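You operate a simulated robot arm through the tools that you are given. There is no shell and no other tool.

Carry out the task below with a simulated two-armed robot. There is one attempt and no reset: what you move stays moved.

JOB
Fit the 16 mm roller from the lathe's rack in the slide and throw the yellow lever home.
Fine: free the yellow lever first; the old roller goes in the middle socket of the lathe's roller rack.

The check looks at the end state, three seconds after you hand in, the way a careful person would. Anything else that was tipped, shoved, dropped, spilled or broken makes it a failure.

ROBOT AND FRAMES
Two 7-joint arms with fingered hands on one trunk that stands fixed in place. Base frame: the origin is at the foot of the trunk, x ahead of it, y to its left, z up; the work surface is at about z = 655. Units: mm, degrees, N and s.
The left shoulder is at [42, 159, 1062], the right one opposite. Payload 4 kg a hand.
The tool frame of a hand sits at the grasp point between the pads (the TCP): z along the fingers, y along the line on which they close. The tips reach 36 mm beyond it. The gripper opens to 124 mm. The gripper's body begins 42 mm behind the TCP. The gripper is a hand of 4 fingers: y runs from the thumb to the fingers, the wrist lies at [-15, -99, -189] in the tool frame, and closing takes about 1.5 s.
Orientation is that of the tool frame in the base frame, as a unit quaternion [w, x, y, z]. With the fingers straight down and the wrist toward the robot, the tool's x, y and z point along [0, 1, 0], [1, 0, 0] and [0, 0, -1] of the base frame.

CONTROLS
- The arms move only by the tool servo_tool. It takes "left_plan", "right_plan" or both (then of equal length, played together; a hand with none holds still); each is a list of rows, each a list of 7 numbers: the turn, a rotation vector about the tool's x, y, z in units of 5 degrees (1.0 is 5 degrees), then the shift along the tool's x, y, z in units of 20 mm (1.0 is 20 mm), then the opening, from 0 (shut) to 1 (fully open). In form: [[rx, ry, rz, tx, ty, tz, gripper], ...]. A call has 1 to 20 rows; each row shifts and turns the commanded pose from where the row before left it, along the tool's axes as they then stand. A call with a number of a shift or a turn outside -1 to 1 is refused whole. A row lasts 0.2 s, in which the tool goes at most 50 mm and 8.6 degrees; a call with a longer step from one row to the next is refused whole, and so is a gripper value outside its range. A pose out of reach is approached as far as the arm can. The call stops where the force on the tool passes 40 N (or 10 N more than at its start, if that is more) or the arm is blocked; 0.2 s more then pass. The fingers move at their own pace (about 45 mm/s each) and stop on an object; they squeeze with about 27 N. The grip force told is the motor's: it shows also when the fingers shut on nothing. Time passes only in rows, and 0.2 s behind the last, so rows that do not move let the fingers close. The reply holds the time, the measured pose of the TCP, the force on the tool along the base axes, the opening and the grip force, in the units named above and with some noise, with the torque about the TCP (base axes, N m) and any sound that the robot's microphone picked up.
- Cameras (640 x 400 px; columns grow to the right, rows downward): "scene" is now at [150.7, 7.5, 1296.3]; the picture's right is [0.11, -0.99, -0.02], its down [-0.50, -0.04, -0.86] and it looks along [0.86, 0.11, -0.50] (base axes); focal length 222 px, centre (320, 200). "left" rides on the left gripper at [-75, -86, -123] in its tool frame; the picture's right is [-0.70, -0.34, 0.63], its down [0.64, -0.68, 0.35] and it looks along [0.32, 0.65, 0.69] (tool axes); focal length 275 px, centre (320, 200). "right" rides on the right gripper at [75, -86, -123] in its tool frame; the picture's right is [-0.70, 0.34, -0.63], its down [-0.64, -0.68, 0.35] and it looks along [-0.32, 0.65, 0.69] (tool axes); focal length 275 px, centre (320, 200). There is no depth. A picture from a camera that has moved, and an enlarged one, comes with that camera's place and axes in the base frame and with its lens.
- camera(camera): a new picture of that camera. The clock stands still meanwhile.
- raise_lower(by): slides the trunk up (or, below 0, down) by that many mm; the arms and the scene camera ride with it, the base frame stays. It gives what a move gives, with no picture.
- set_grasp(shape, hand): the hand has 4 fingers and takes this shape, open, in about a second: jaw (thumb against the fingers, like two jaws); tri (thumb and two fingers); tip (a fingertip pinch); poke (one finger out to press); point (the index stretched); flat (the hand flat); cup (the hand cupped); fist (a fist). The gripper value then closes the fingers along that shape, each until it touches; the sizes above hold for jaw. It gives what a move gives, with no picture.
- aim_head(pan, tilt): turns the head with the scene camera to pan (to the left, within 86 degrees either way) and tilt (down, from -29 to 69), counted from straight ahead of the robot. It gives what a move gives.
- enlarge(camera, box): a new picture of the part [left, top, right, bottom] of that camera's present view, enlarged. The clock stands still meanwhile.
- finish_job(): hands the job in; it is judged then, once.

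Nothing tells you positions but the pictures and the camera data. Unless the task says otherwise, let go and move clear before handing in.

The tools are called after "Request:" as a command line: name --argument value ..., lists and objects as JSON in quotes. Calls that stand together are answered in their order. servo_tool: Moves the arms, as the interface text tells. Its arguments: {"type":"object","properties":{"left_plan":{"type":"array","items":{"type":"array","items":{"type":"number"}}},"right_plan":{"type":"array","items":{"type":"array","items":{"type":"number"}}}},"required":[]} The other tools are called the same way: raise_lower (by) slides the trunk up or down; set_grasp (shape, hand) gives the hand a shape; aim_head (pan, tilt) turns the head that bears the scene camera; camera (camera) takes a picture; enlarge (camera, box) takes an enlarged picture of a part of a camera's view; finish_job () hands the job in.

At the start:

```text
time_s: 0.0
left_eef_pos: [633.2, 595.2, 1236.9]
left_ee_rot: [-0.002, 0.708, 0.707, 0.001]
left_force: [1.3, 0.1, 0.9]
left_torque: [0.0, 0.02, -0.02]
left_width: 123.9
left_gripper_force: 0.0
left_shape: jaw
right_eef_pos: [630.1, -53.0, 1161.8]
right_ee_rot: [-0.001, 0.707, 0.707, 0.001]
right_force: [-0.8, 0.4, 0.3]
right_torque: [0.03, 0.0, -0.02]
right_width: 123.4
right_gripper_force: 0.1
right_shape: jaw
trunk travel left (down, up): [-225.0, 253.0]
head pan, tilt: [6.5, 21.4]
```

scene: 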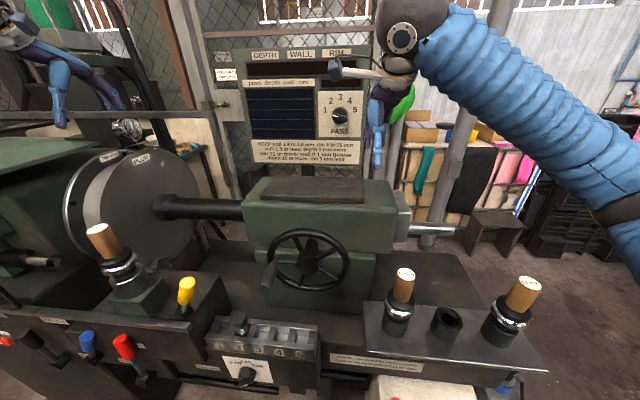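
right: 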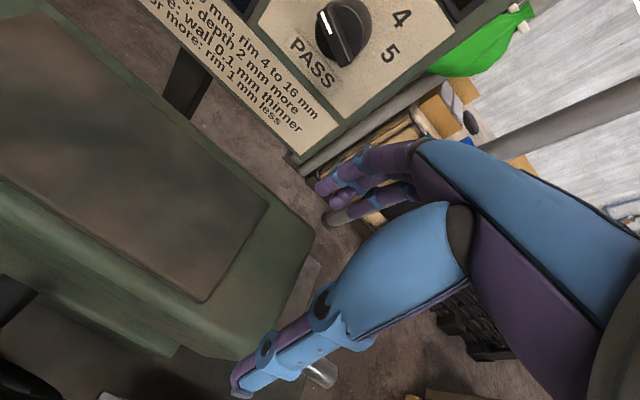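
left: 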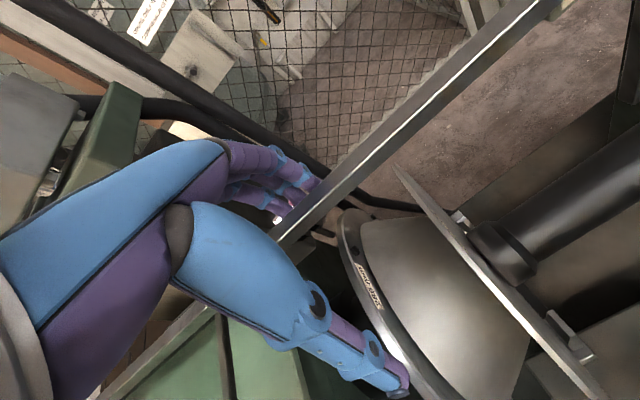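

I see a lathe with a slide on the left holding a roller with a wooden handle, a yellow lever beside it, and a rack on the right with two rollers and an empty middle socket. I'll look closer at labels before moving anything.

Request:
enlarge --camera "scene" --box '[60, 200, 260, 400]'

Request:
enlarge --camera "scene" --box '[340, 240, 560, 400]'

Request:
enlarge --camera "scene" --box '[210, 40, 380, 170]'

Request:
enlarge --camera "scene" --box '[190, 300, 350, 400]'

```text
2.00 times, centred on (160, 300) of scene
camera zoom: at [150.7, 7.5, 1296.3], right [0.11, -0.99, -0.02], down [-0.5, -0.04, -0.86], along [0.86, 0.11, -0.5], focal length 443 px, centre (640, 0)
```

zoom: 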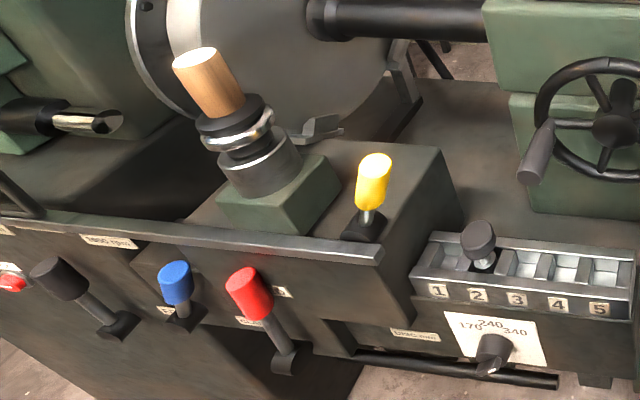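

```text
2.50 times, centred on (450, 320) of scene
camera zoom: at [150.7, 7.5, 1296.3], right [0.11, -0.99, -0.02], down [-0.5, -0.04, -0.86], along [0.86, 0.11, -0.5], focal length 554 px, centre (-5, -100)
```

zoom: 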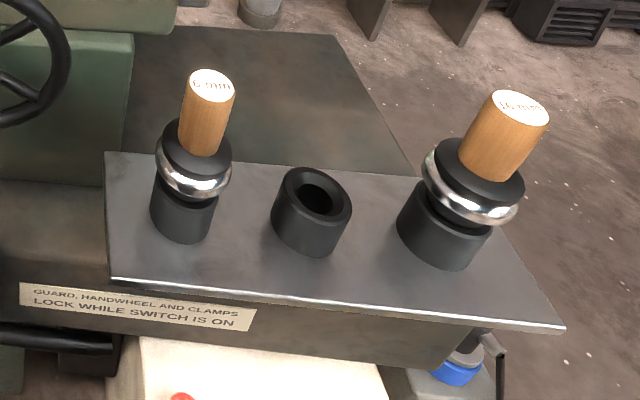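

```text
3.08 times, centred on (295, 105) of scene
camera zoom: at [150.7, 7.5, 1296.3], right [0.11, -0.99, -0.02], down [-0.5, -0.04, -0.86], along [0.86, 0.11, -0.5], focal length 682 px, centre (397, 492)
```

zoom: 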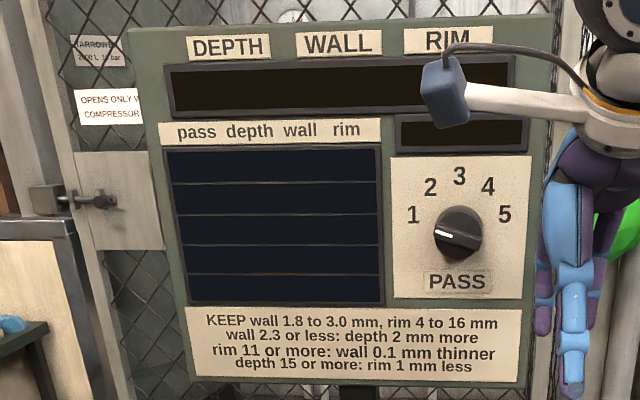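

```text
4.00 times, centred on (270, 350) of scene
camera zoom: at [150.7, 7.5, 1296.3], right [0.11, -0.99, -0.02], down [-0.5, -0.04, -0.86], along [0.86, 0.11, -0.5], focal length 887 px, centre (520, -400)
```

zoom: 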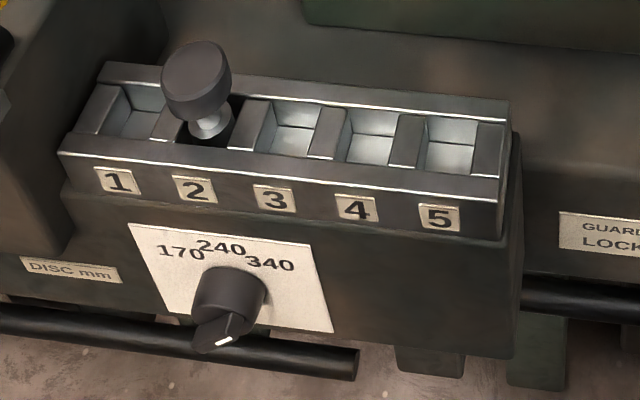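

The rack seems to hold a "6 mm" at left and a "16 mm" at right; the slide's roller label isn't readable yet. I'll zoom on the labels and look at the lower areas with the head tilted down.

Request:
enlarge --camera "scene" --box '[490, 265, 560, 310]'

Request:
enlarge --camera "scene" --box '[380, 255, 430, 290]'

Request:
enlarge --camera "scene" --box '[80, 215, 220, 335]'

Request:
aim_head --pan 25 --tilt 45

```text
8.89 times, centred on (525, 288) of scene
camera zoom: at [150.7, 7.5, 1296.3], right [0.11, -0.99, -0.02], down [-0.5, -0.04, -0.86], along [0.86, 0.11, -0.5], focal length 1971 px, centre (-1502, -578)
```

zoom: 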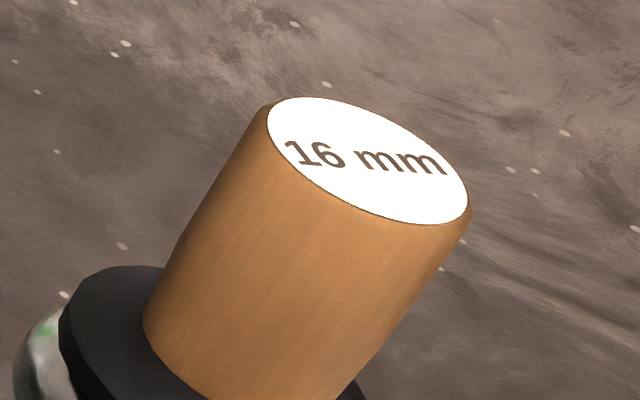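

```text
11.43 times, centred on (405, 272) of scene
camera zoom: at [150.7, 7.5, 1296.3], right [0.11, -0.99, -0.02], down [-0.5, -0.04, -0.86], along [0.86, 0.11, -0.5], focal length 2534 px, centre (-651, -629)
```

zoom: 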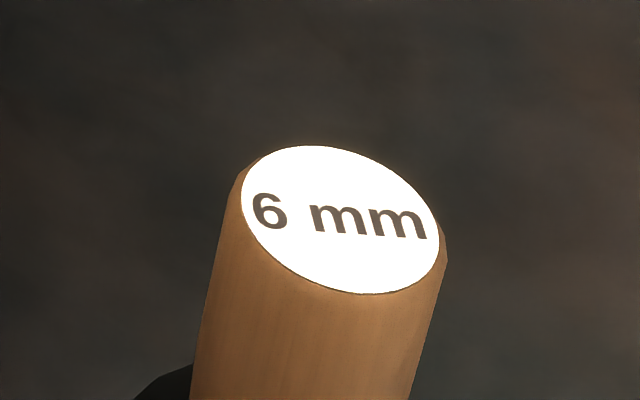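

```text
3.33 times, centred on (150, 275) of scene
camera zoom: at [150.7, 7.5, 1296.3], right [0.11, -0.99, -0.02], down [-0.5, -0.04, -0.86], along [0.86, 0.11, -0.5], focal length 739 px, centre (887, -50)
```

zoom: 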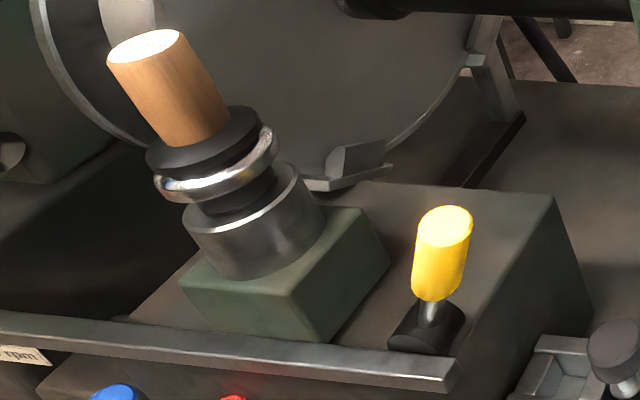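

```text
time_s: 0.9
left_eef_pos: [633.2, 595.8, 1236.7]
left_ee_rot: [-0.001, 0.708, 0.706, 0.002]
left_force: [-0.8, 0.5, -0.5]
left_torque: [0.03, -0.03, -0.02]
left_width: 124.0
left_gripper_force: 0.1
left_shape: jaw
right_eef_pos: [628.9, -53.5, 1162.5]
right_ee_rot: [-0.001, 0.707, 0.707, 0.002]
right_force: [-0.8, 0.2, 0.1]
right_torque: [0.0, -0.01, 0.0]
right_width: 123.7
right_gripper_force: 0.0
right_shape: jaw
trunk travel left (down, up): [-225.0, 253.0]
head pan, tilt: [25.0, 45.0]
```

Request:
camera --camera "scene"

```text
taken
camera scene: at [126.6, 31.6, 1263.4], right [0.42, -0.91, -0.07], down [-0.74, -0.3, -0.6], along [0.53, 0.3, -0.8], focal length 222 px, centre (320, 200)
```

scene: 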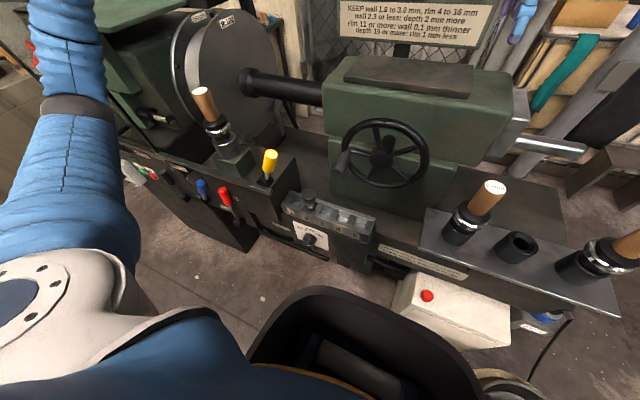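

The rack reads 6 mm left, empty middle, 16 mm right; the slide with the old roller is on the left side with the yellow lever next to it. I'll raise the trunk for a vertical baseline to triangulate with the scene camera at a constant orientation.

Request:
aim_head --pan 5 --tilt 38

Request:
camera --camera "scene"

Request:
raise_lower --by 200

Request:
camera --camera "scene"

```text
time_s: 1.7
left_eef_pos: [633.6, 596.1, 1236.6]
left_ee_rot: [-0.001, 0.707, 0.707, 0.001]
left_force: [0.2, 0.4, -0.7]
left_torque: [0.0, 0.01, -0.04]
left_width: 123.8
left_gripper_force: 0.0
left_shape: jaw
right_eef_pos: [629.9, -53.4, 1163.5]
right_ee_rot: [0.0, 0.707, 0.708, 0.002]
right_force: [0.3, 0.1, -0.7]
right_torque: [0.01, 0.02, -0.03]
right_width: 123.6
right_gripper_force: 0.0
right_shape: jaw
trunk travel left (down, up): [-225.0, 253.0]
head pan, tilt: [5.0, 38.0]
```

```text
taken
camera scene: at [140.3, 4.7, 1271.4], right [0.09, -1.0, -0.02], down [-0.73, -0.05, -0.69], along [0.68, 0.07, -0.73], focal length 222 px, centre (320, 200)
```

scene: 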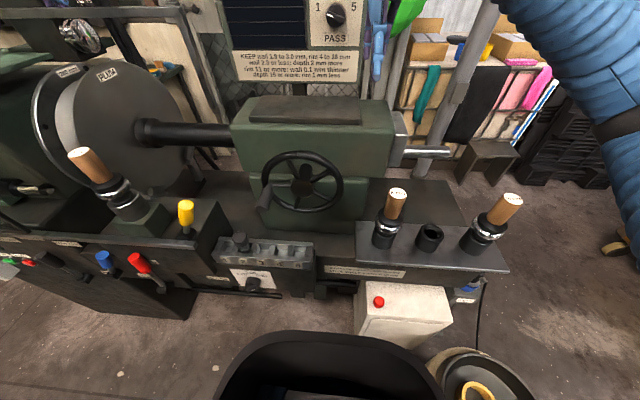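

```text
time_s: 3.9
left_eef_pos: [633.7, 599.4, 1435.0]
left_ee_rot: [-0.001, 0.707, 0.707, 0.0]
left_force: [0.4, 0.1, 0.4]
left_torque: [0.03, 0.04, -0.02]
left_width: 124.0
left_gripper_force: 0.1
left_shape: jaw
right_eef_pos: [629.9, -49.8, 1362.6]
right_ee_rot: [0.0, 0.707, 0.707, 0.0]
right_force: [0.0, 0.2, -0.3]
right_torque: [0.01, -0.02, -0.01]
right_width: 123.5
right_gripper_force: 0.1
right_shape: jaw
trunk travel left (down, up): [-425.0, 53.0]
head pan, tilt: [5.0, 38.0]
```

```text
taken
camera scene: at [79.4, 8.6, 1491.9], right [0.09, -1.0, 0.0], down [-0.62, -0.05, -0.78], along [0.78, 0.07, -0.62], focal length 222 px, centre (320, 200)
```

scene: 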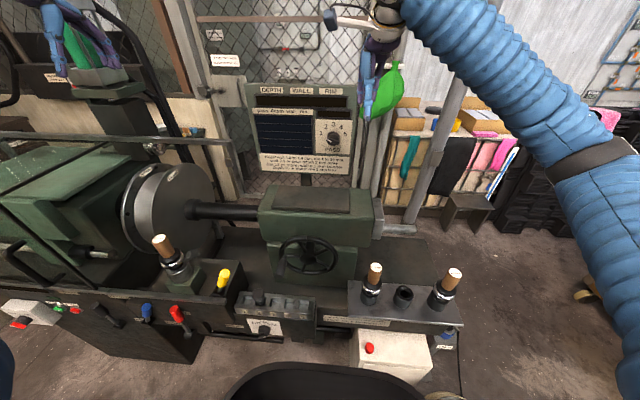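

From two heights I estimate the rack rollers' tops near z≈955 around (460, −110…−340) and the slide roller top near (435, 462, 1046). Next I'll zoom in on the slide, lever and the front panel labels.

Request:
enlarge --camera "scene" --box '[130, 220, 250, 300]'

Request:
enlarge --camera "scene" --box '[0, 280, 220, 400]'

Request:
enlarge --camera "scene" --box '[340, 250, 480, 350]'

Request:
enlarge --camera "scene" --box '[220, 270, 340, 350]'

```text
5.00 times, centred on (190, 260) of scene
camera zoom: at [79.4, 8.6, 1491.9], right [0.09, -1.0, 0.0], down [-0.62, -0.05, -0.78], along [0.78, 0.07, -0.62], focal length 1108 px, centre (970, -100)
```

zoom: 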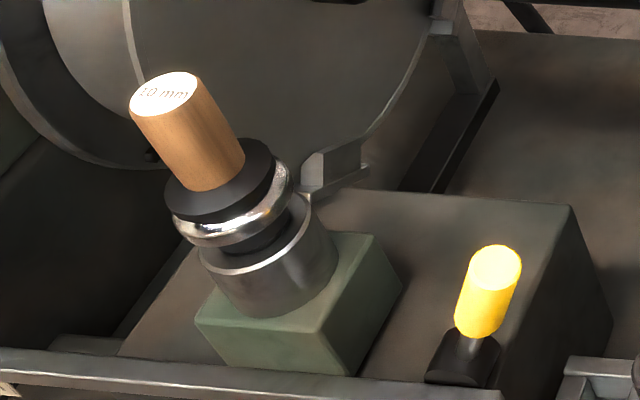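

```text
2.91 times, centred on (110, 340) of scene
camera zoom: at [79.4, 8.6, 1491.9], right [0.09, -1.0, 0.0], down [-0.62, -0.05, -0.78], along [0.78, 0.07, -0.62], focal length 645 px, centre (931, -207)
```

zoom: 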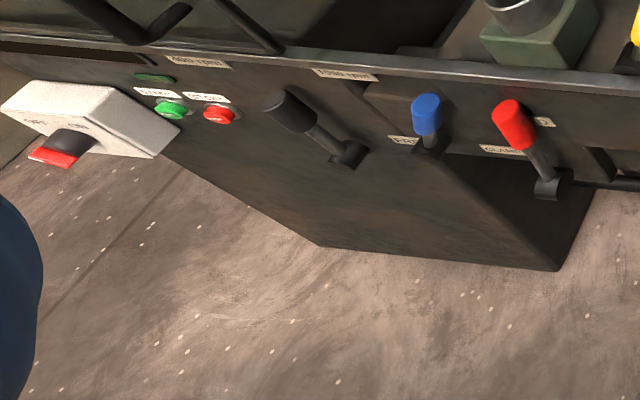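

```text
4.00 times, centred on (410, 300) of scene
camera zoom: at [79.4, 8.6, 1491.9], right [0.09, -1.0, 0.0], down [-0.62, -0.05, -0.78], along [0.78, 0.07, -0.62], focal length 887 px, centre (-40, -200)
```

zoom: 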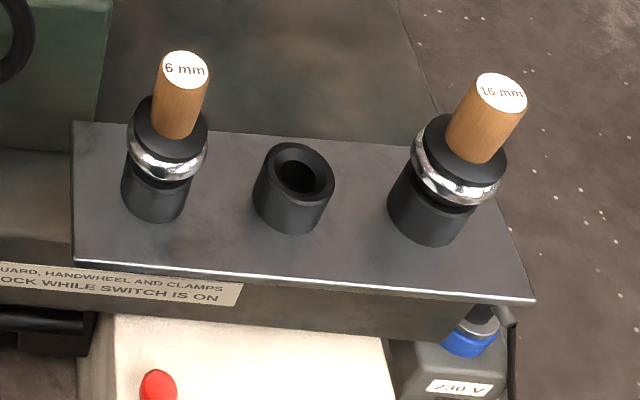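

```text
5.00 times, centred on (280, 310) of scene
camera zoom: at [79.4, 8.6, 1491.9], right [0.09, -1.0, 0.0], down [-0.62, -0.05, -0.78], along [0.78, 0.07, -0.62], focal length 1108 px, centre (520, -350)
```

zoom: 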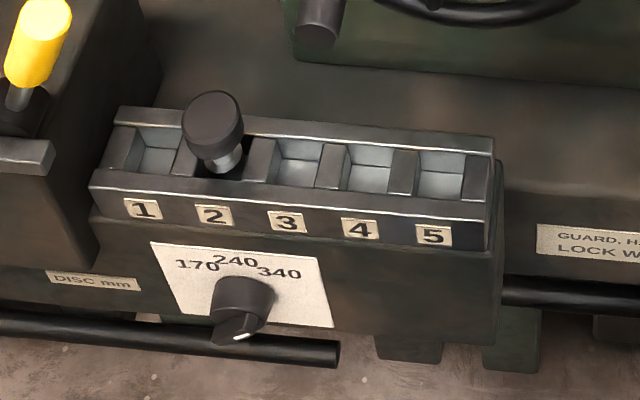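

The slide holds the "10 mm" roller. There is a grey switch box at far left with OFF/ON; I'll pan left to read it and check whether the machine/clamps are locked.

Request:
aim_head --pan 45 --tilt 45

Request:
camera --camera "scene"

```text
time_s: 4.9
left_eef_pos: [633.6, 600.2, 1435.2]
left_ee_rot: [0.001, 0.707, 0.707, 0.0]
left_force: [-0.2, 0.1, -0.3]
left_torque: [-0.02, -0.02, 0.02]
left_width: 124.0
left_gripper_force: 0.0
left_shape: jaw
right_eef_pos: [630.1, -50.0, 1363.6]
right_ee_rot: [0.001, 0.707, 0.707, 0.0]
right_force: [-0.3, -0.2, 0.6]
right_torque: [0.01, 0.01, -0.04]
right_width: 123.4
right_gripper_force: 0.0
right_shape: jaw
trunk travel left (down, up): [-425.0, 53.0]
head pan, tilt: [45.0, 45.0]
```

```text
taken
camera scene: at [50.8, 58.8, 1481.9], right [0.71, -0.71, -0.01], down [-0.51, -0.5, -0.7], along [0.49, 0.5, -0.71], focal length 222 px, centre (320, 200)
```

scene: 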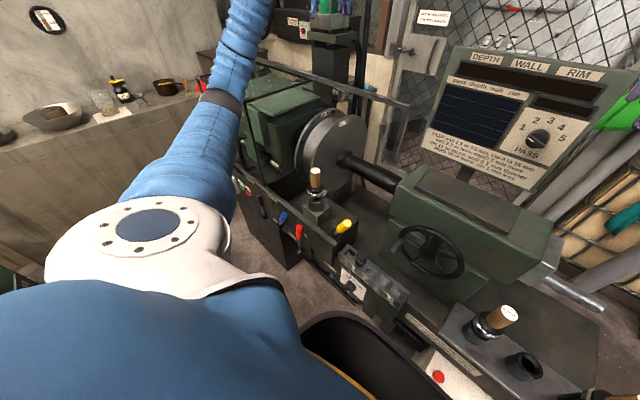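

Request:
aim_head --pan 30 --tilt 50

Request:
camera --camera "scene"

Request:
enlarge --camera "scene" --box '[130, 150, 350, 300]'

```text
time_s: 5.7
left_eef_pos: [633.6, 599.8, 1435.8]
left_ee_rot: [0.0, 0.707, 0.707, 0.0]
left_force: [0.3, 0.4, 0.4]
left_torque: [0.0, 0.0, -0.02]
left_width: 123.8
left_gripper_force: 0.2
left_shape: jaw
right_eef_pos: [629.0, -50.3, 1363.2]
right_ee_rot: [0.0, 0.707, 0.707, 0.0]
right_force: [-0.2, 0.1, -0.1]
right_torque: [-0.01, 0.0, -0.01]
right_width: 123.6
right_gripper_force: 0.1
right_shape: jaw
trunk travel left (down, up): [-425.0, 53.0]
head pan, tilt: [30.0, 50.0]
```

```text
taken
camera scene: at [59.7, 39.9, 1474.9], right [0.5, -0.87, 0.0], down [-0.67, -0.38, -0.64], along [0.55, 0.32, -0.77], focal length 222 px, centre (320, 200)
```

scene: 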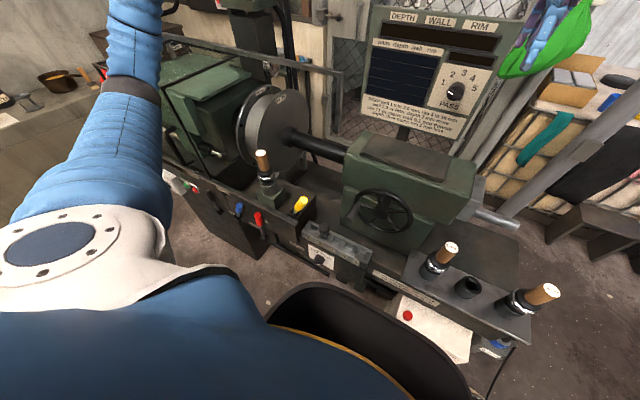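

```text
2.67 times, centred on (240, 225) of scene
camera zoom: at [59.7, 39.9, 1474.9], right [0.5, -0.87, 0.0], down [-0.67, -0.38, -0.64], along [0.55, 0.32, -0.77], focal length 591 px, centre (533, 133)
```

zoom: 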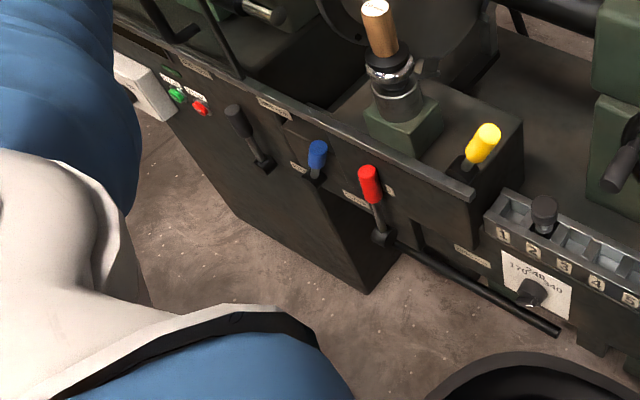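

The yellow lever leans; I'll zoom on it and its surroundings for labels and its motion direction.

Request:
enlarge --camera "scene" --box '[240, 140, 340, 230]'

Request:
enlarge --camera "scene" --box '[160, 160, 280, 260]'

Request:
enlarge --camera "scene" --box '[400, 220, 570, 360]'

```text
4.44 times, centred on (290, 185) of scene
camera zoom: at [59.7, 39.9, 1474.9], right [0.5, -0.87, 0.0], down [-0.67, -0.38, -0.64], along [0.55, 0.32, -0.77], focal length 985 px, centre (453, 267)
```

zoom: 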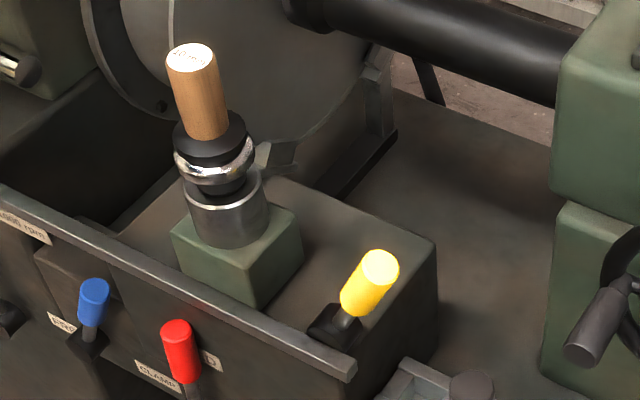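

```text
4.00 times, centred on (220, 210) of scene
camera zoom: at [59.7, 39.9, 1474.9], right [0.5, -0.87, 0.0], down [-0.67, -0.38, -0.64], along [0.55, 0.32, -0.77], focal length 887 px, centre (720, 160)
```

zoom: 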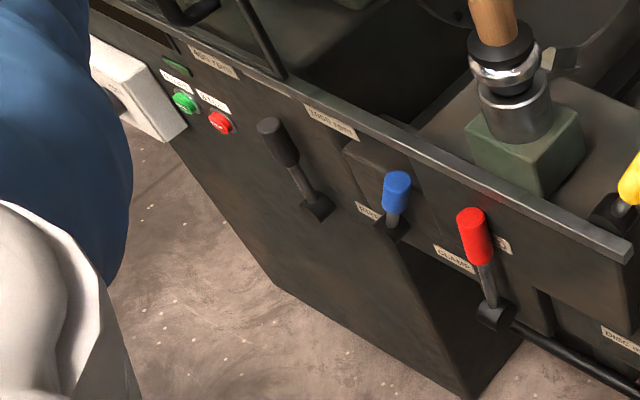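

```text
2.86 times, centred on (485, 290) of scene
camera zoom: at [59.7, 39.9, 1474.9], right [0.5, -0.87, 0.0], down [-0.67, -0.38, -0.64], along [0.55, 0.32, -0.77], focal length 633 px, centre (-151, -57)
```

zoom: 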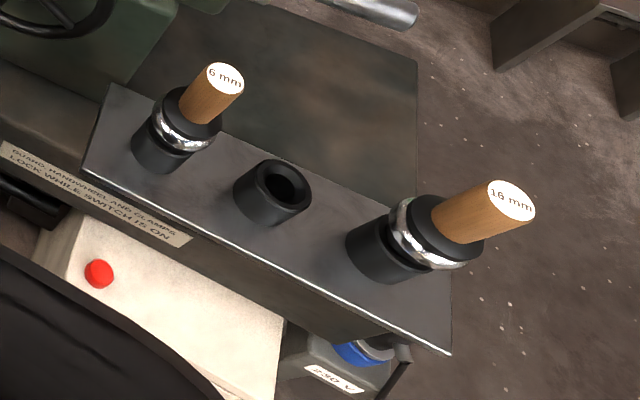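

The yellow lever (top near (415, 307, 944)) seems to lean toward −y, away from the roller. I'll bring the left hand back and yaw it so its camera looks across the slide and lever for a precise view.

Request:
servo_tool --left_plan '[[0, 0, 0, 0.246, -0.954, 0.482, 1], [0, 0, 0, 0.246, -0.954, 0.482, 1], [0, 0, 0, 0.246, -0.954, 0.482, 1], [0, 0, 0, 0.246, -0.954, 0.482, 1], [0, 0, 0, 0.246, -0.954, 0.482, 1], [0, 0, 0, 0.246, -0.954, 0.482, 1], [0, 0, 0, 0.246, -0.954, 0.482, 1], [0, 0, 0, 0.246, -0.954, 0.482, 1], [0, 0, 0, 0.246, -0.954, 0.482, 1], [0, 0, 0, 0.246, -0.954, 0.482, 1], [0, 0, 0, 0.246, -0.954, 0.482, 1], [0, 0, 0, 0.246, -0.954, 0.482, 1], [0, 0, 0, 0.246, -0.954, 0.482, 1], [0, 0, 0, 0.246, -0.954, 0.482, 1]]'

Request:
servo_tool --left_plan '[[0, 0, 1, 0, 0, 0, 1], [0, 0, 1, 0, 0, 0, 1], [0, 0, 1, 0, 0, 0, 1], [0, 0, 1, 0, 0, 0, 1], [0, 0, 1, 0, 0, 0, 1], [0, 0, 1, 0, 0, 0, 1], [0, 0, 1, 0, 0, 0, 1], [0, 0, 1, 0, 0, 0, 1], [0, 0, 1, 0, 0, 0, 1], [0, 0, 1, 0, 0, 0, 1], [0, 0, 1, 0, 0, 0, 1], [0, 0, 1, 0, 0, 0, 1], [0, 0, 1, 0, 0, 0, 1], [0, 0, 1, 0, 0, 0, 1], [0, 0, 1, 0, 0, 0, 1], [0, 0, 1, 0, 0, 0, 1], [0, 0, 1, 0, 0, 0, 1], [0, 0, 1, 0, 0, 0, 1]]'

Request:
camera --camera "left"

Request:
camera --camera "scene"

```text
time_s: 8.7
left_eef_pos: [366.6, 669.5, 1299.5]
left_ee_rot: [0.0, 0.707, 0.707, 0.0]
left_force: [-0.8, 0.2, 0.1]
left_torque: [0.0, 0.01, -0.02]
left_width: 123.8
left_gripper_force: 0.1
left_shape: jaw
right_eef_pos: [628.2, -50.4, 1362.2]
right_ee_rot: [0.0, 0.707, 0.707, 0.001]
right_force: [-0.1, -0.1, -1.0]
right_torque: [-0.01, -0.01, 0.0]
right_width: 123.8
right_gripper_force: 0.1
right_shape: jaw
trunk travel left (down, up): [-425.0, 53.0]
head pan, tilt: [30.0, 50.0]
```

```text
time_s: 12.5
left_eef_pos: [366.7, 668.7, 1302.2]
left_ee_rot: [0.0, 1.0, -0.001, 0.0]
left_force: [0.3, -0.6, -0.2]
left_torque: [-0.01, -0.03, 0.03]
left_width: 123.7
left_gripper_force: 0.2
left_shape: jaw
right_eef_pos: [629.5, -51.1, 1363.4]
right_ee_rot: [0.001, 0.707, 0.707, 0.0]
right_force: [0.3, -0.3, 0.5]
right_torque: [-0.03, 0.0, -0.02]
right_width: 123.7
right_gripper_force: 0.0
right_shape: jaw
trunk travel left (down, up): [-425.0, 53.0]
head pan, tilt: [30.0, 50.0]
```

```text
taken
camera left: at [292.7, 752.8, 1423.9], right [-0.7, 0.34, -0.63], down [0.65, 0.68, -0.35], along [0.31, -0.65, -0.69], focal length 275 px, centre (320, 200)
```

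left: 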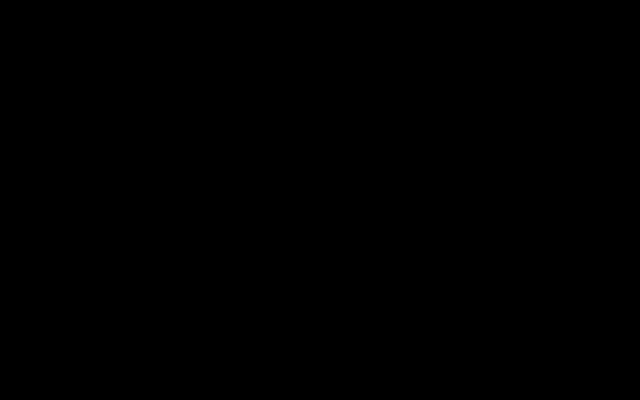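

```text
taken
camera scene: at [59.6, 39.6, 1475.0], right [0.5, -0.87, 0.0], down [-0.67, -0.38, -0.64], along [0.55, 0.32, -0.77], focal length 222 px, centre (320, 200)
```

scene: 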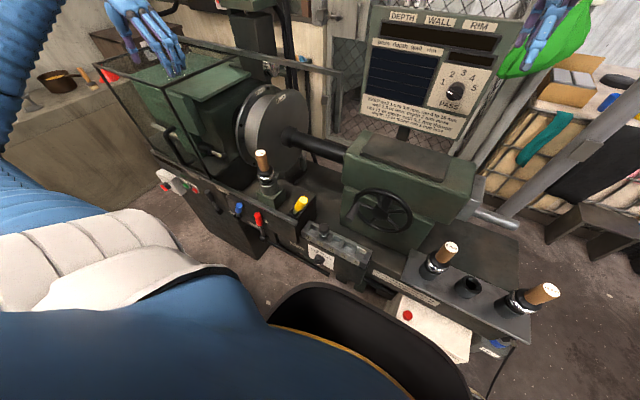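

The left camera is inside the arm in this pose (black), but the scene view of the panel is now clear. I'll zoom on the switch box and labels.

Request:
enlarge --camera "scene" --box '[140, 140, 240, 210]'

Request:
enlarge --camera "scene" --box '[220, 190, 320, 260]'

Request:
enlarge --camera "scene" --box '[240, 145, 320, 220]'

```text
5.71 times, centred on (190, 175) of scene
camera zoom: at [59.6, 39.6, 1475.0], right [0.5, -0.87, 0.0], down [-0.67, -0.38, -0.64], along [0.55, 0.32, -0.77], focal length 1267 px, centre (1063, 343)
```

zoom: 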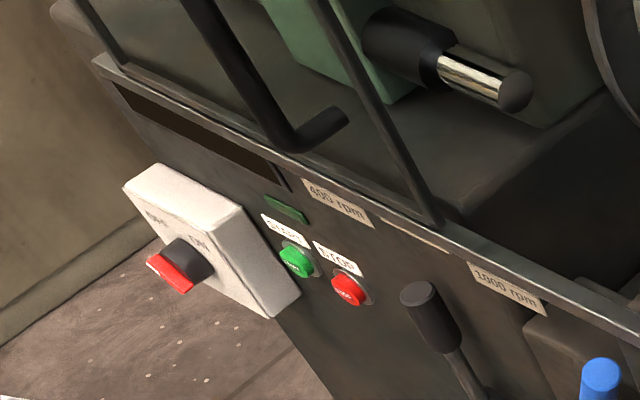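

```text
5.71 times, centred on (270, 225) of scene
camera zoom: at [59.6, 39.6, 1475.0], right [0.5, -0.87, 0.0], down [-0.67, -0.38, -0.64], along [0.55, 0.32, -0.77], focal length 1267 px, centre (606, 57)
```

zoom: 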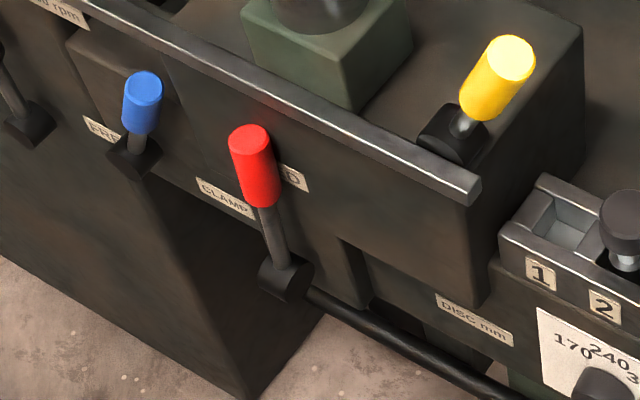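

```text
5.33 times, centred on (280, 182) of scene
camera zoom: at [59.6, 39.6, 1475.0], right [0.5, -0.87, 0.0], down [-0.67, -0.38, -0.64], along [0.55, 0.32, -0.77], focal length 1182 px, centre (533, 293)
```

zoom: 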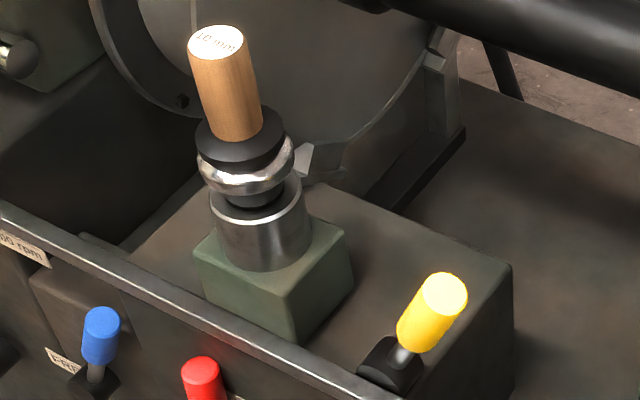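

Request:
enlarge --camera "scene" --box '[158, 165, 200, 195]'

Request:
enlarge --camera "scene" --box '[280, 190, 325, 220]'

```text
13.33 times, centred on (179, 180) of scene
camera zoom: at [59.6, 39.6, 1475.0], right [0.5, -0.87, 0.0], down [-0.67, -0.38, -0.64], along [0.55, 0.32, -0.77], focal length 2956 px, centre (2200, 467)
```

zoom: 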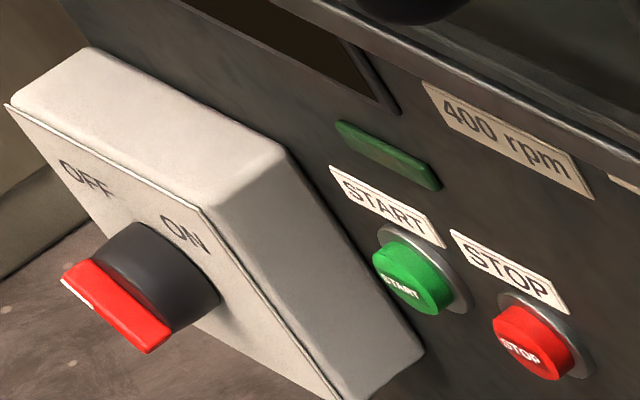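

```text
13.33 times, centred on (302, 205) of scene
camera zoom: at [59.6, 39.6, 1475.0], right [0.5, -0.87, 0.0], down [-0.67, -0.38, -0.64], along [0.55, 0.32, -0.77], focal length 2956 px, centre (553, 133)
```

zoom: 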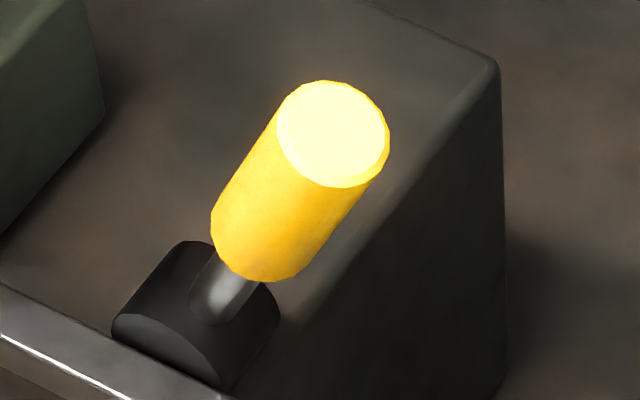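

The main switch points to OFF, so the clamps shouldn't be locked. I place the roller axis near (435, 466) with top z≈1049, the lever pivot near (411, 352, 840) leaning toward −y, and the middle rack socket near (459, −221). I'll bring the right hand over the lever for a closer look.

Request:
servo_tool --right_plan '[[0, 0, 0, 0.953, -0.566, 0.5, 0.6], [0, 0, 0, 0.953, -0.566, 0.5, 0.6], [0, 0, 0, 0.953, -0.566, 0.5, 0.6], [0, 0, 0, 0.953, -0.566, 0.5, 0.6], [0, 0, 0, 0.953, -0.566, 0.5, 0.6], [0, 0, 0, 0.953, -0.566, 0.5, 0.6], [0, 0, 0, 0.953, -0.566, 0.5, 0.6], [0, 0, 0, 0.953, -0.566, 0.5, 0.6], [0, 0, 0, 0.953, -0.566, 0.5, 0.6], [0, 0, 0, 0.953, -0.566, 0.5, 0.6], [0, 0, 0, 0.953, -0.566, 0.5, 0.6], [0, 0, 0, 0.953, -0.566, 0.5, 0.6], [0, 0, 0, 0.953, -0.566, 0.5, 0.6], [0, 0, 0, 0.953, -0.566, 0.5, 0.6], [0, 0, 0, 0.953, -0.566, 0.5, 0.6], [0, 0, 0, 0.953, -0.566, 0.5, 0.6], [0, 0, 0, 0.953, -0.566, 0.5, 0.6], [0, 0, 0, 0.953, -0.566, 0.5, 0.6], [0, 0, 0, 0.953, -0.566, 0.5, 0.6]]'

Request:
camera --camera "right"

Request:
camera --camera "scene"

```text
time_s: 16.5
left_eef_pos: [365.2, 669.2, 1301.7]
left_ee_rot: [0.001, 1.0, 0.0, 0.0]
left_force: [0.3, -0.3, 0.2]
left_torque: [-0.01, 0.03, -0.02]
left_width: 124.1
left_gripper_force: 0.1
left_shape: jaw
right_eef_pos: [415.9, 315.5, 1171.6]
right_ee_rot: [0.0, 0.707, 0.707, -0.001]
right_force: [-0.2, 0.7, -0.4]
right_torque: [-0.02, -0.01, 0.0]
right_width: 74.8
right_gripper_force: 0.0
right_shape: jaw
trunk travel left (down, up): [-425.0, 53.0]
head pan, tilt: [30.0, 50.0]
```

```text
taken
camera right: at [329.9, 388.8, 1294.8], right [0.34, -0.7, 0.63], down [-0.68, -0.64, -0.34], along [0.65, -0.32, -0.69], focal length 275 px, centre (320, 200)
```

right: 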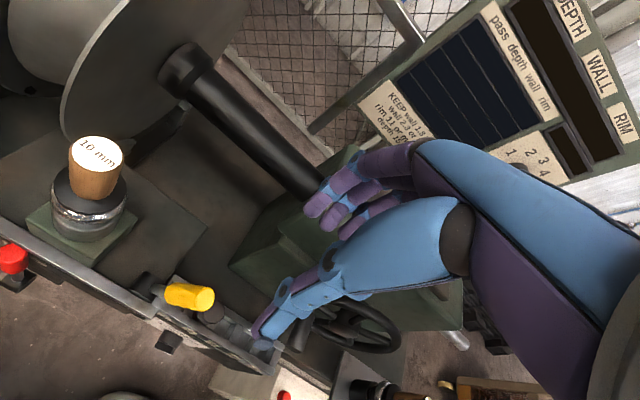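

```text
taken
camera scene: at [59.4, 41.0, 1474.9], right [0.5, -0.87, 0.0], down [-0.67, -0.38, -0.64], along [0.55, 0.32, -0.77], focal length 222 px, centre (320, 200)
```

scene: 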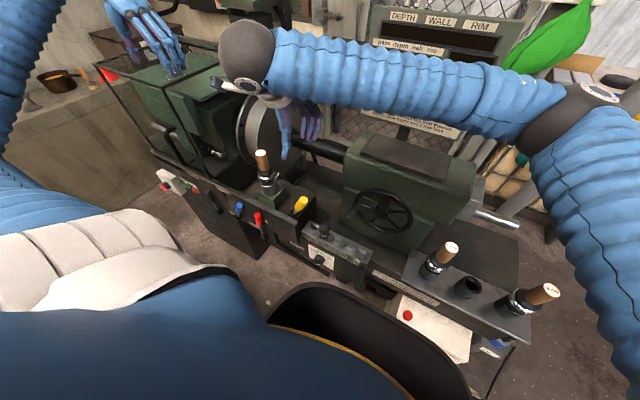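

The right hand camera sees both roller and lever. I'll zoom for precise triangulation.

Request:
enlarge --camera "right" --box '[120, 250, 240, 340]'

Request:
enlarge --camera "right" --box '[20, 120, 160, 270]'

```text
4.44 times, centred on (180, 295) of right
camera zoom: at [329.9, 388.8, 1294.8], right [0.34, -0.7, 0.63], down [-0.68, -0.64, -0.34], along [0.65, -0.32, -0.69], focal length 1224 px, centre (942, -222)
```

zoom: 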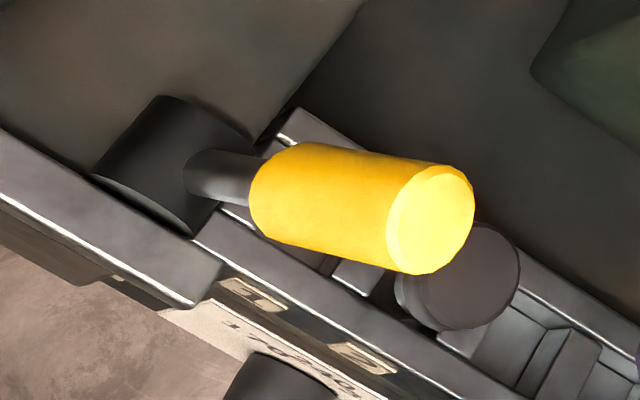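

```text
2.67 times, centred on (90, 195) of right
camera zoom: at [329.9, 388.8, 1294.8], right [0.34, -0.7, 0.63], down [-0.68, -0.64, -0.34], along [0.65, -0.32, -0.69], focal length 734 px, centre (933, 213)
```

zoom: 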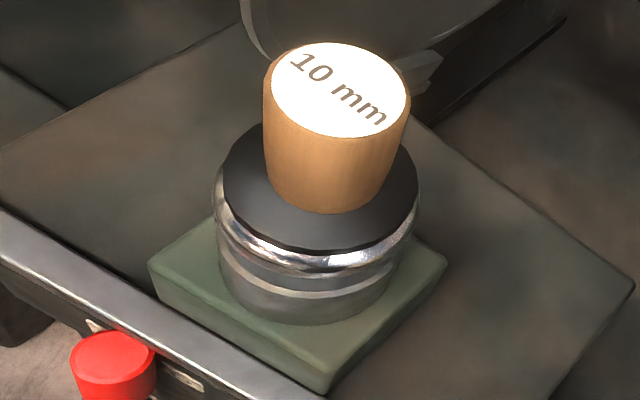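

Lever knob top ≈ (416, 305, 947), pivot ≈ (415, 355, 831), so it swings in the y–z plane. I'll lower the right hand to just above the knob and check alignment.

Request:
servo_tool --right_plan '[[0, 0, 0, 0, 0, 0.95, 0.6], [0, 0, 0, 0, 0, 0.95, 0.6], [0, 0, 0, 0, 0, 0.95, 0.6], [0, 0, 0, 0, 0, 0.95, 0.6], [0, 0, 0, 0, 0, 0.95, 0.6], [0, 0, 0, 0, 0, 0.95, 0.6], [0, 0, 0, 0, 0, 0.95, 0.6], [0, 0, 0, 0, 0, 0.95, 0.6], [0, 0, 0, 0, 0, 0.95, 0.6]]'

Request:
camera --camera "right"

Request:
camera --camera "scene"

```text
time_s: 18.5
left_eef_pos: [366.1, 669.8, 1300.6]
left_ee_rot: [0.0, 1.0, 0.0, 0.001]
left_force: [-0.5, -0.4, -0.3]
left_torque: [-0.04, 0.01, -0.01]
left_width: 123.9
left_gripper_force: 0.0
left_shape: jaw
right_eef_pos: [415.1, 313.1, 1000.9]
right_ee_rot: [0.0, 0.707, 0.707, -0.001]
right_force: [0.1, -0.3, -0.1]
right_torque: [0.0, 0.03, -0.01]
right_width: 74.7
right_gripper_force: 0.1
right_shape: jaw
trunk travel left (down, up): [-425.0, 53.0]
head pan, tilt: [30.0, 50.0]
```

```text
taken
camera right: at [329.5, 387.2, 1124.1], right [0.34, -0.7, 0.63], down [-0.68, -0.65, -0.34], along [0.65, -0.32, -0.69], focal length 275 px, centre (320, 200)
```

right: 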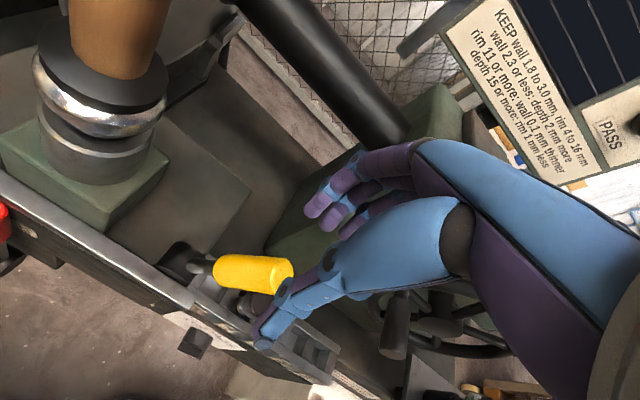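

```text
taken
camera scene: at [59.8, 40.1, 1474.9], right [0.5, -0.87, 0.0], down [-0.67, -0.38, -0.64], along [0.55, 0.32, -0.77], focal length 222 px, centre (320, 200)
```

scene: 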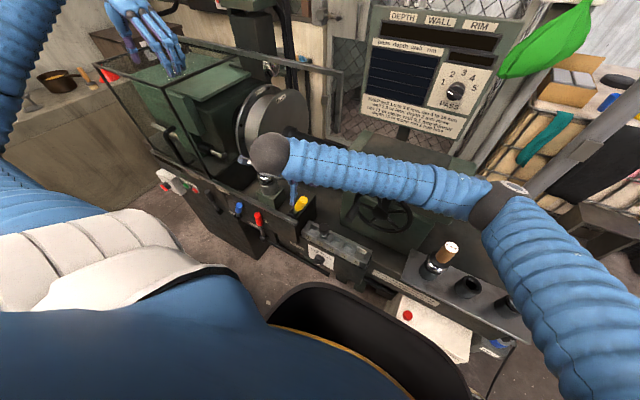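

Alignment looks right: the knob's mid projects where the grasp point will be. I'll descend ~78 mm and close on the knob.

Request:
servo_tool --right_plan '[[0, 0, 0, 0.04, 0, 0.98, 0.6], [0, 0, 0, 0.04, 0, 0.98, 0.6], [0, 0, 0, 0.04, 0, 0.98, 0.6], [0, 0, 0, 0.04, 0, 0.98, 0.6]]'

Request:
camera --camera "right"

Request:
camera --camera "scene"

```text
time_s: 19.7
left_eef_pos: [363.2, 668.1, 1300.1]
left_ee_rot: [0.001, 1.0, -0.002, 0.0]
left_force: [0.0, -0.6, 0.2]
left_torque: [-0.01, 0.09, -0.04]
left_width: 124.1
left_gripper_force: 0.1
left_shape: jaw
right_eef_pos: [432.2, 317.1, 955.9]
right_ee_rot: [0.021, 0.708, 0.705, 0.026]
right_force: [-1.6, 1.8, 2.0]
right_torque: [0.04, 0.1, -0.07]
right_width: 76.5
right_gripper_force: 0.0
right_shape: jaw
trunk travel left (down, up): [-425.0, 53.0]
head pan, tilt: [30.0, 50.0]
stopped in row 4 (right hand): the arm was blocked; the commanded pose is now the measured one
```

```text
taken
camera right: at [338.2, 391.2, 1073.2], right [0.29, -0.7, 0.65], down [-0.66, -0.64, -0.39], along [0.69, -0.31, -0.65], focal length 275 px, centre (320, 200)
```

right: 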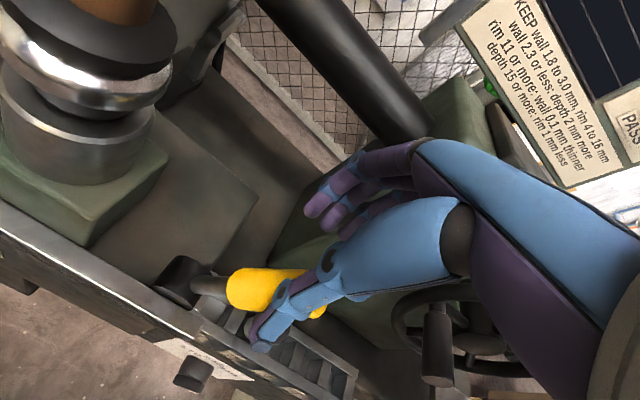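

```text
taken
camera scene: at [55.0, 42.8, 1474.4], right [0.5, -0.87, 0.0], down [-0.67, -0.38, -0.64], along [0.55, 0.32, -0.77], focal length 222 px, centre (320, 200)
```

scene: 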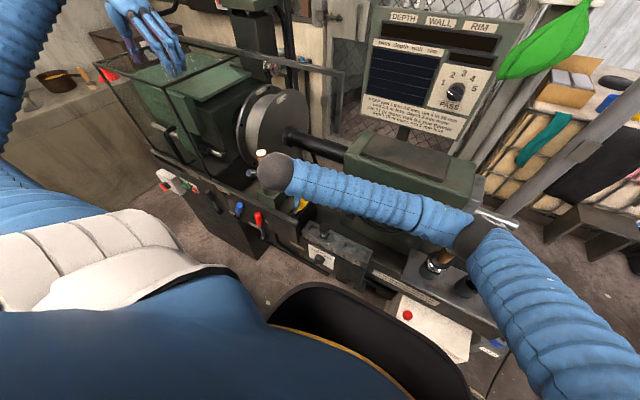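

The arm got blocked — the elbow is low near the rack's 6 mm roller. I'll zoom to see what it touches before backing off.

Request:
enlarge --camera "scene" --box '[370, 180, 560, 330]'

Request:
enlarge --camera "scene" --box '[230, 120, 460, 280]'

```text
2.67 times, centred on (465, 255) of scene
camera zoom: at [55.0, 42.8, 1474.4], right [0.5, -0.87, 0.0], down [-0.67, -0.38, -0.64], along [0.55, 0.32, -0.77], focal length 591 px, centre (-67, 53)
```

zoom: 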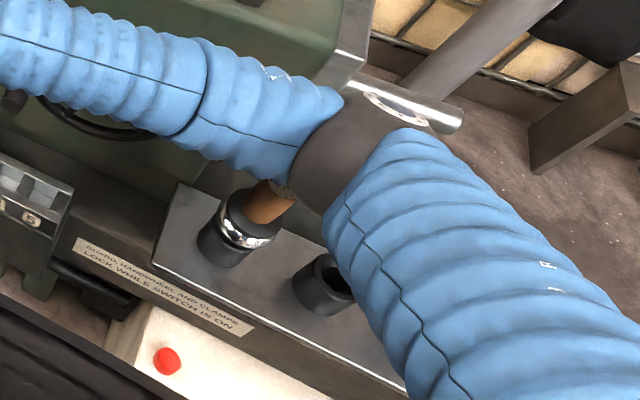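

```text
2.50 times, centred on (345, 200) of scene
camera zoom: at [55.0, 42.8, 1474.4], right [0.5, -0.87, 0.0], down [-0.67, -0.38, -0.64], along [0.55, 0.32, -0.77], focal length 554 px, centre (258, 200)
```

zoom: 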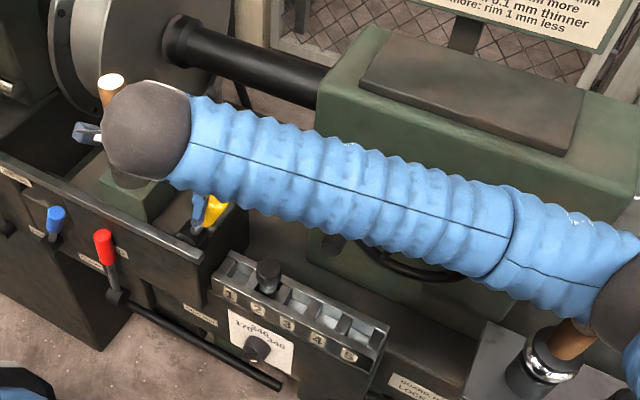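

The elbow is resting about on the 6 mm roller's handle or the tailstock; the roller still looks seated. I'll back the right hand straight up.

Request:
servo_tool --right_plan '[[0, 0, 0, 0, 0, -0.5, 0.6], [0, 0, 0, 0, 0, -0.8, 0.6], [0, 0, 0, 0, 0, -1, 0.6], [0, 0, 0, 0, 0, -1, 0.6], [0, 0, 0, 0, 0, -1, 0.6], [0, 0, 0, 0, 0, -1, 0.6], [0, 0, 0, 0, 0, -1, 0.6], [0, 0, 0, 0, 0, -1, 0.6], [0, 0, 0, 0, 0, -1, 0.6], [0, 0, 0, 0, 0, -1, 0.6], [0, 0, 0, 0, 0, -1, 0.6], [0, 0, 0, 0, 0, -1, 0.6]]'

Request:
camera --camera "scene"

Request:
enlarge --camera "scene" --box '[370, 180, 560, 330]'

```text
time_s: 22.3
left_eef_pos: [364.5, 668.2, 1301.7]
left_ee_rot: [0.001, 1.0, 0.0, -0.001]
left_force: [-0.7, 0.5, 0.6]
left_torque: [0.0, 0.02, -0.01]
left_width: 123.9
left_gripper_force: 0.1
left_shape: jaw
right_eef_pos: [418.6, 315.5, 1168.7]
right_ee_rot: [0.013, 0.707, 0.707, 0.015]
right_force: [0.2, -0.7, -0.8]
right_torque: [0.03, -0.03, -0.01]
right_width: 74.5
right_gripper_force: 0.1
right_shape: jaw
trunk travel left (down, up): [-425.0, 53.0]
head pan, tilt: [30.0, 50.0]
```

```text
taken
camera scene: at [59.2, 40.0, 1475.0], right [0.5, -0.87, 0.0], down [-0.67, -0.38, -0.64], along [0.55, 0.32, -0.77], focal length 222 px, centre (320, 200)
```

scene: 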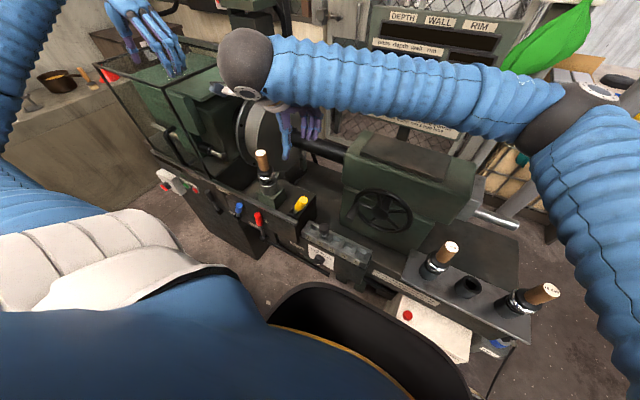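

```text
2.67 times, centred on (465, 255) of scene
camera zoom: at [59.2, 40.0, 1475.0], right [0.5, -0.87, 0.0], down [-0.67, -0.38, -0.64], along [0.55, 0.32, -0.77], focal length 591 px, centre (-67, 53)
```

zoom: 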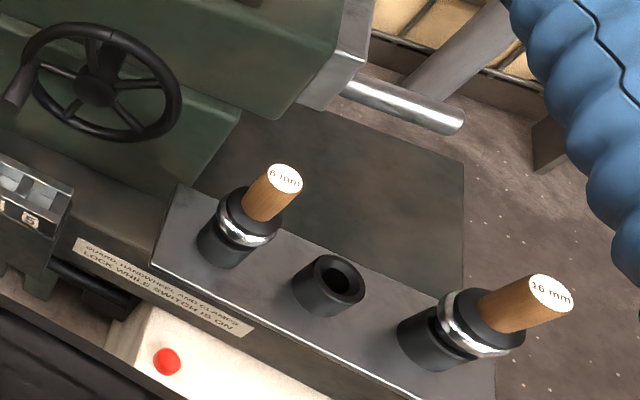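

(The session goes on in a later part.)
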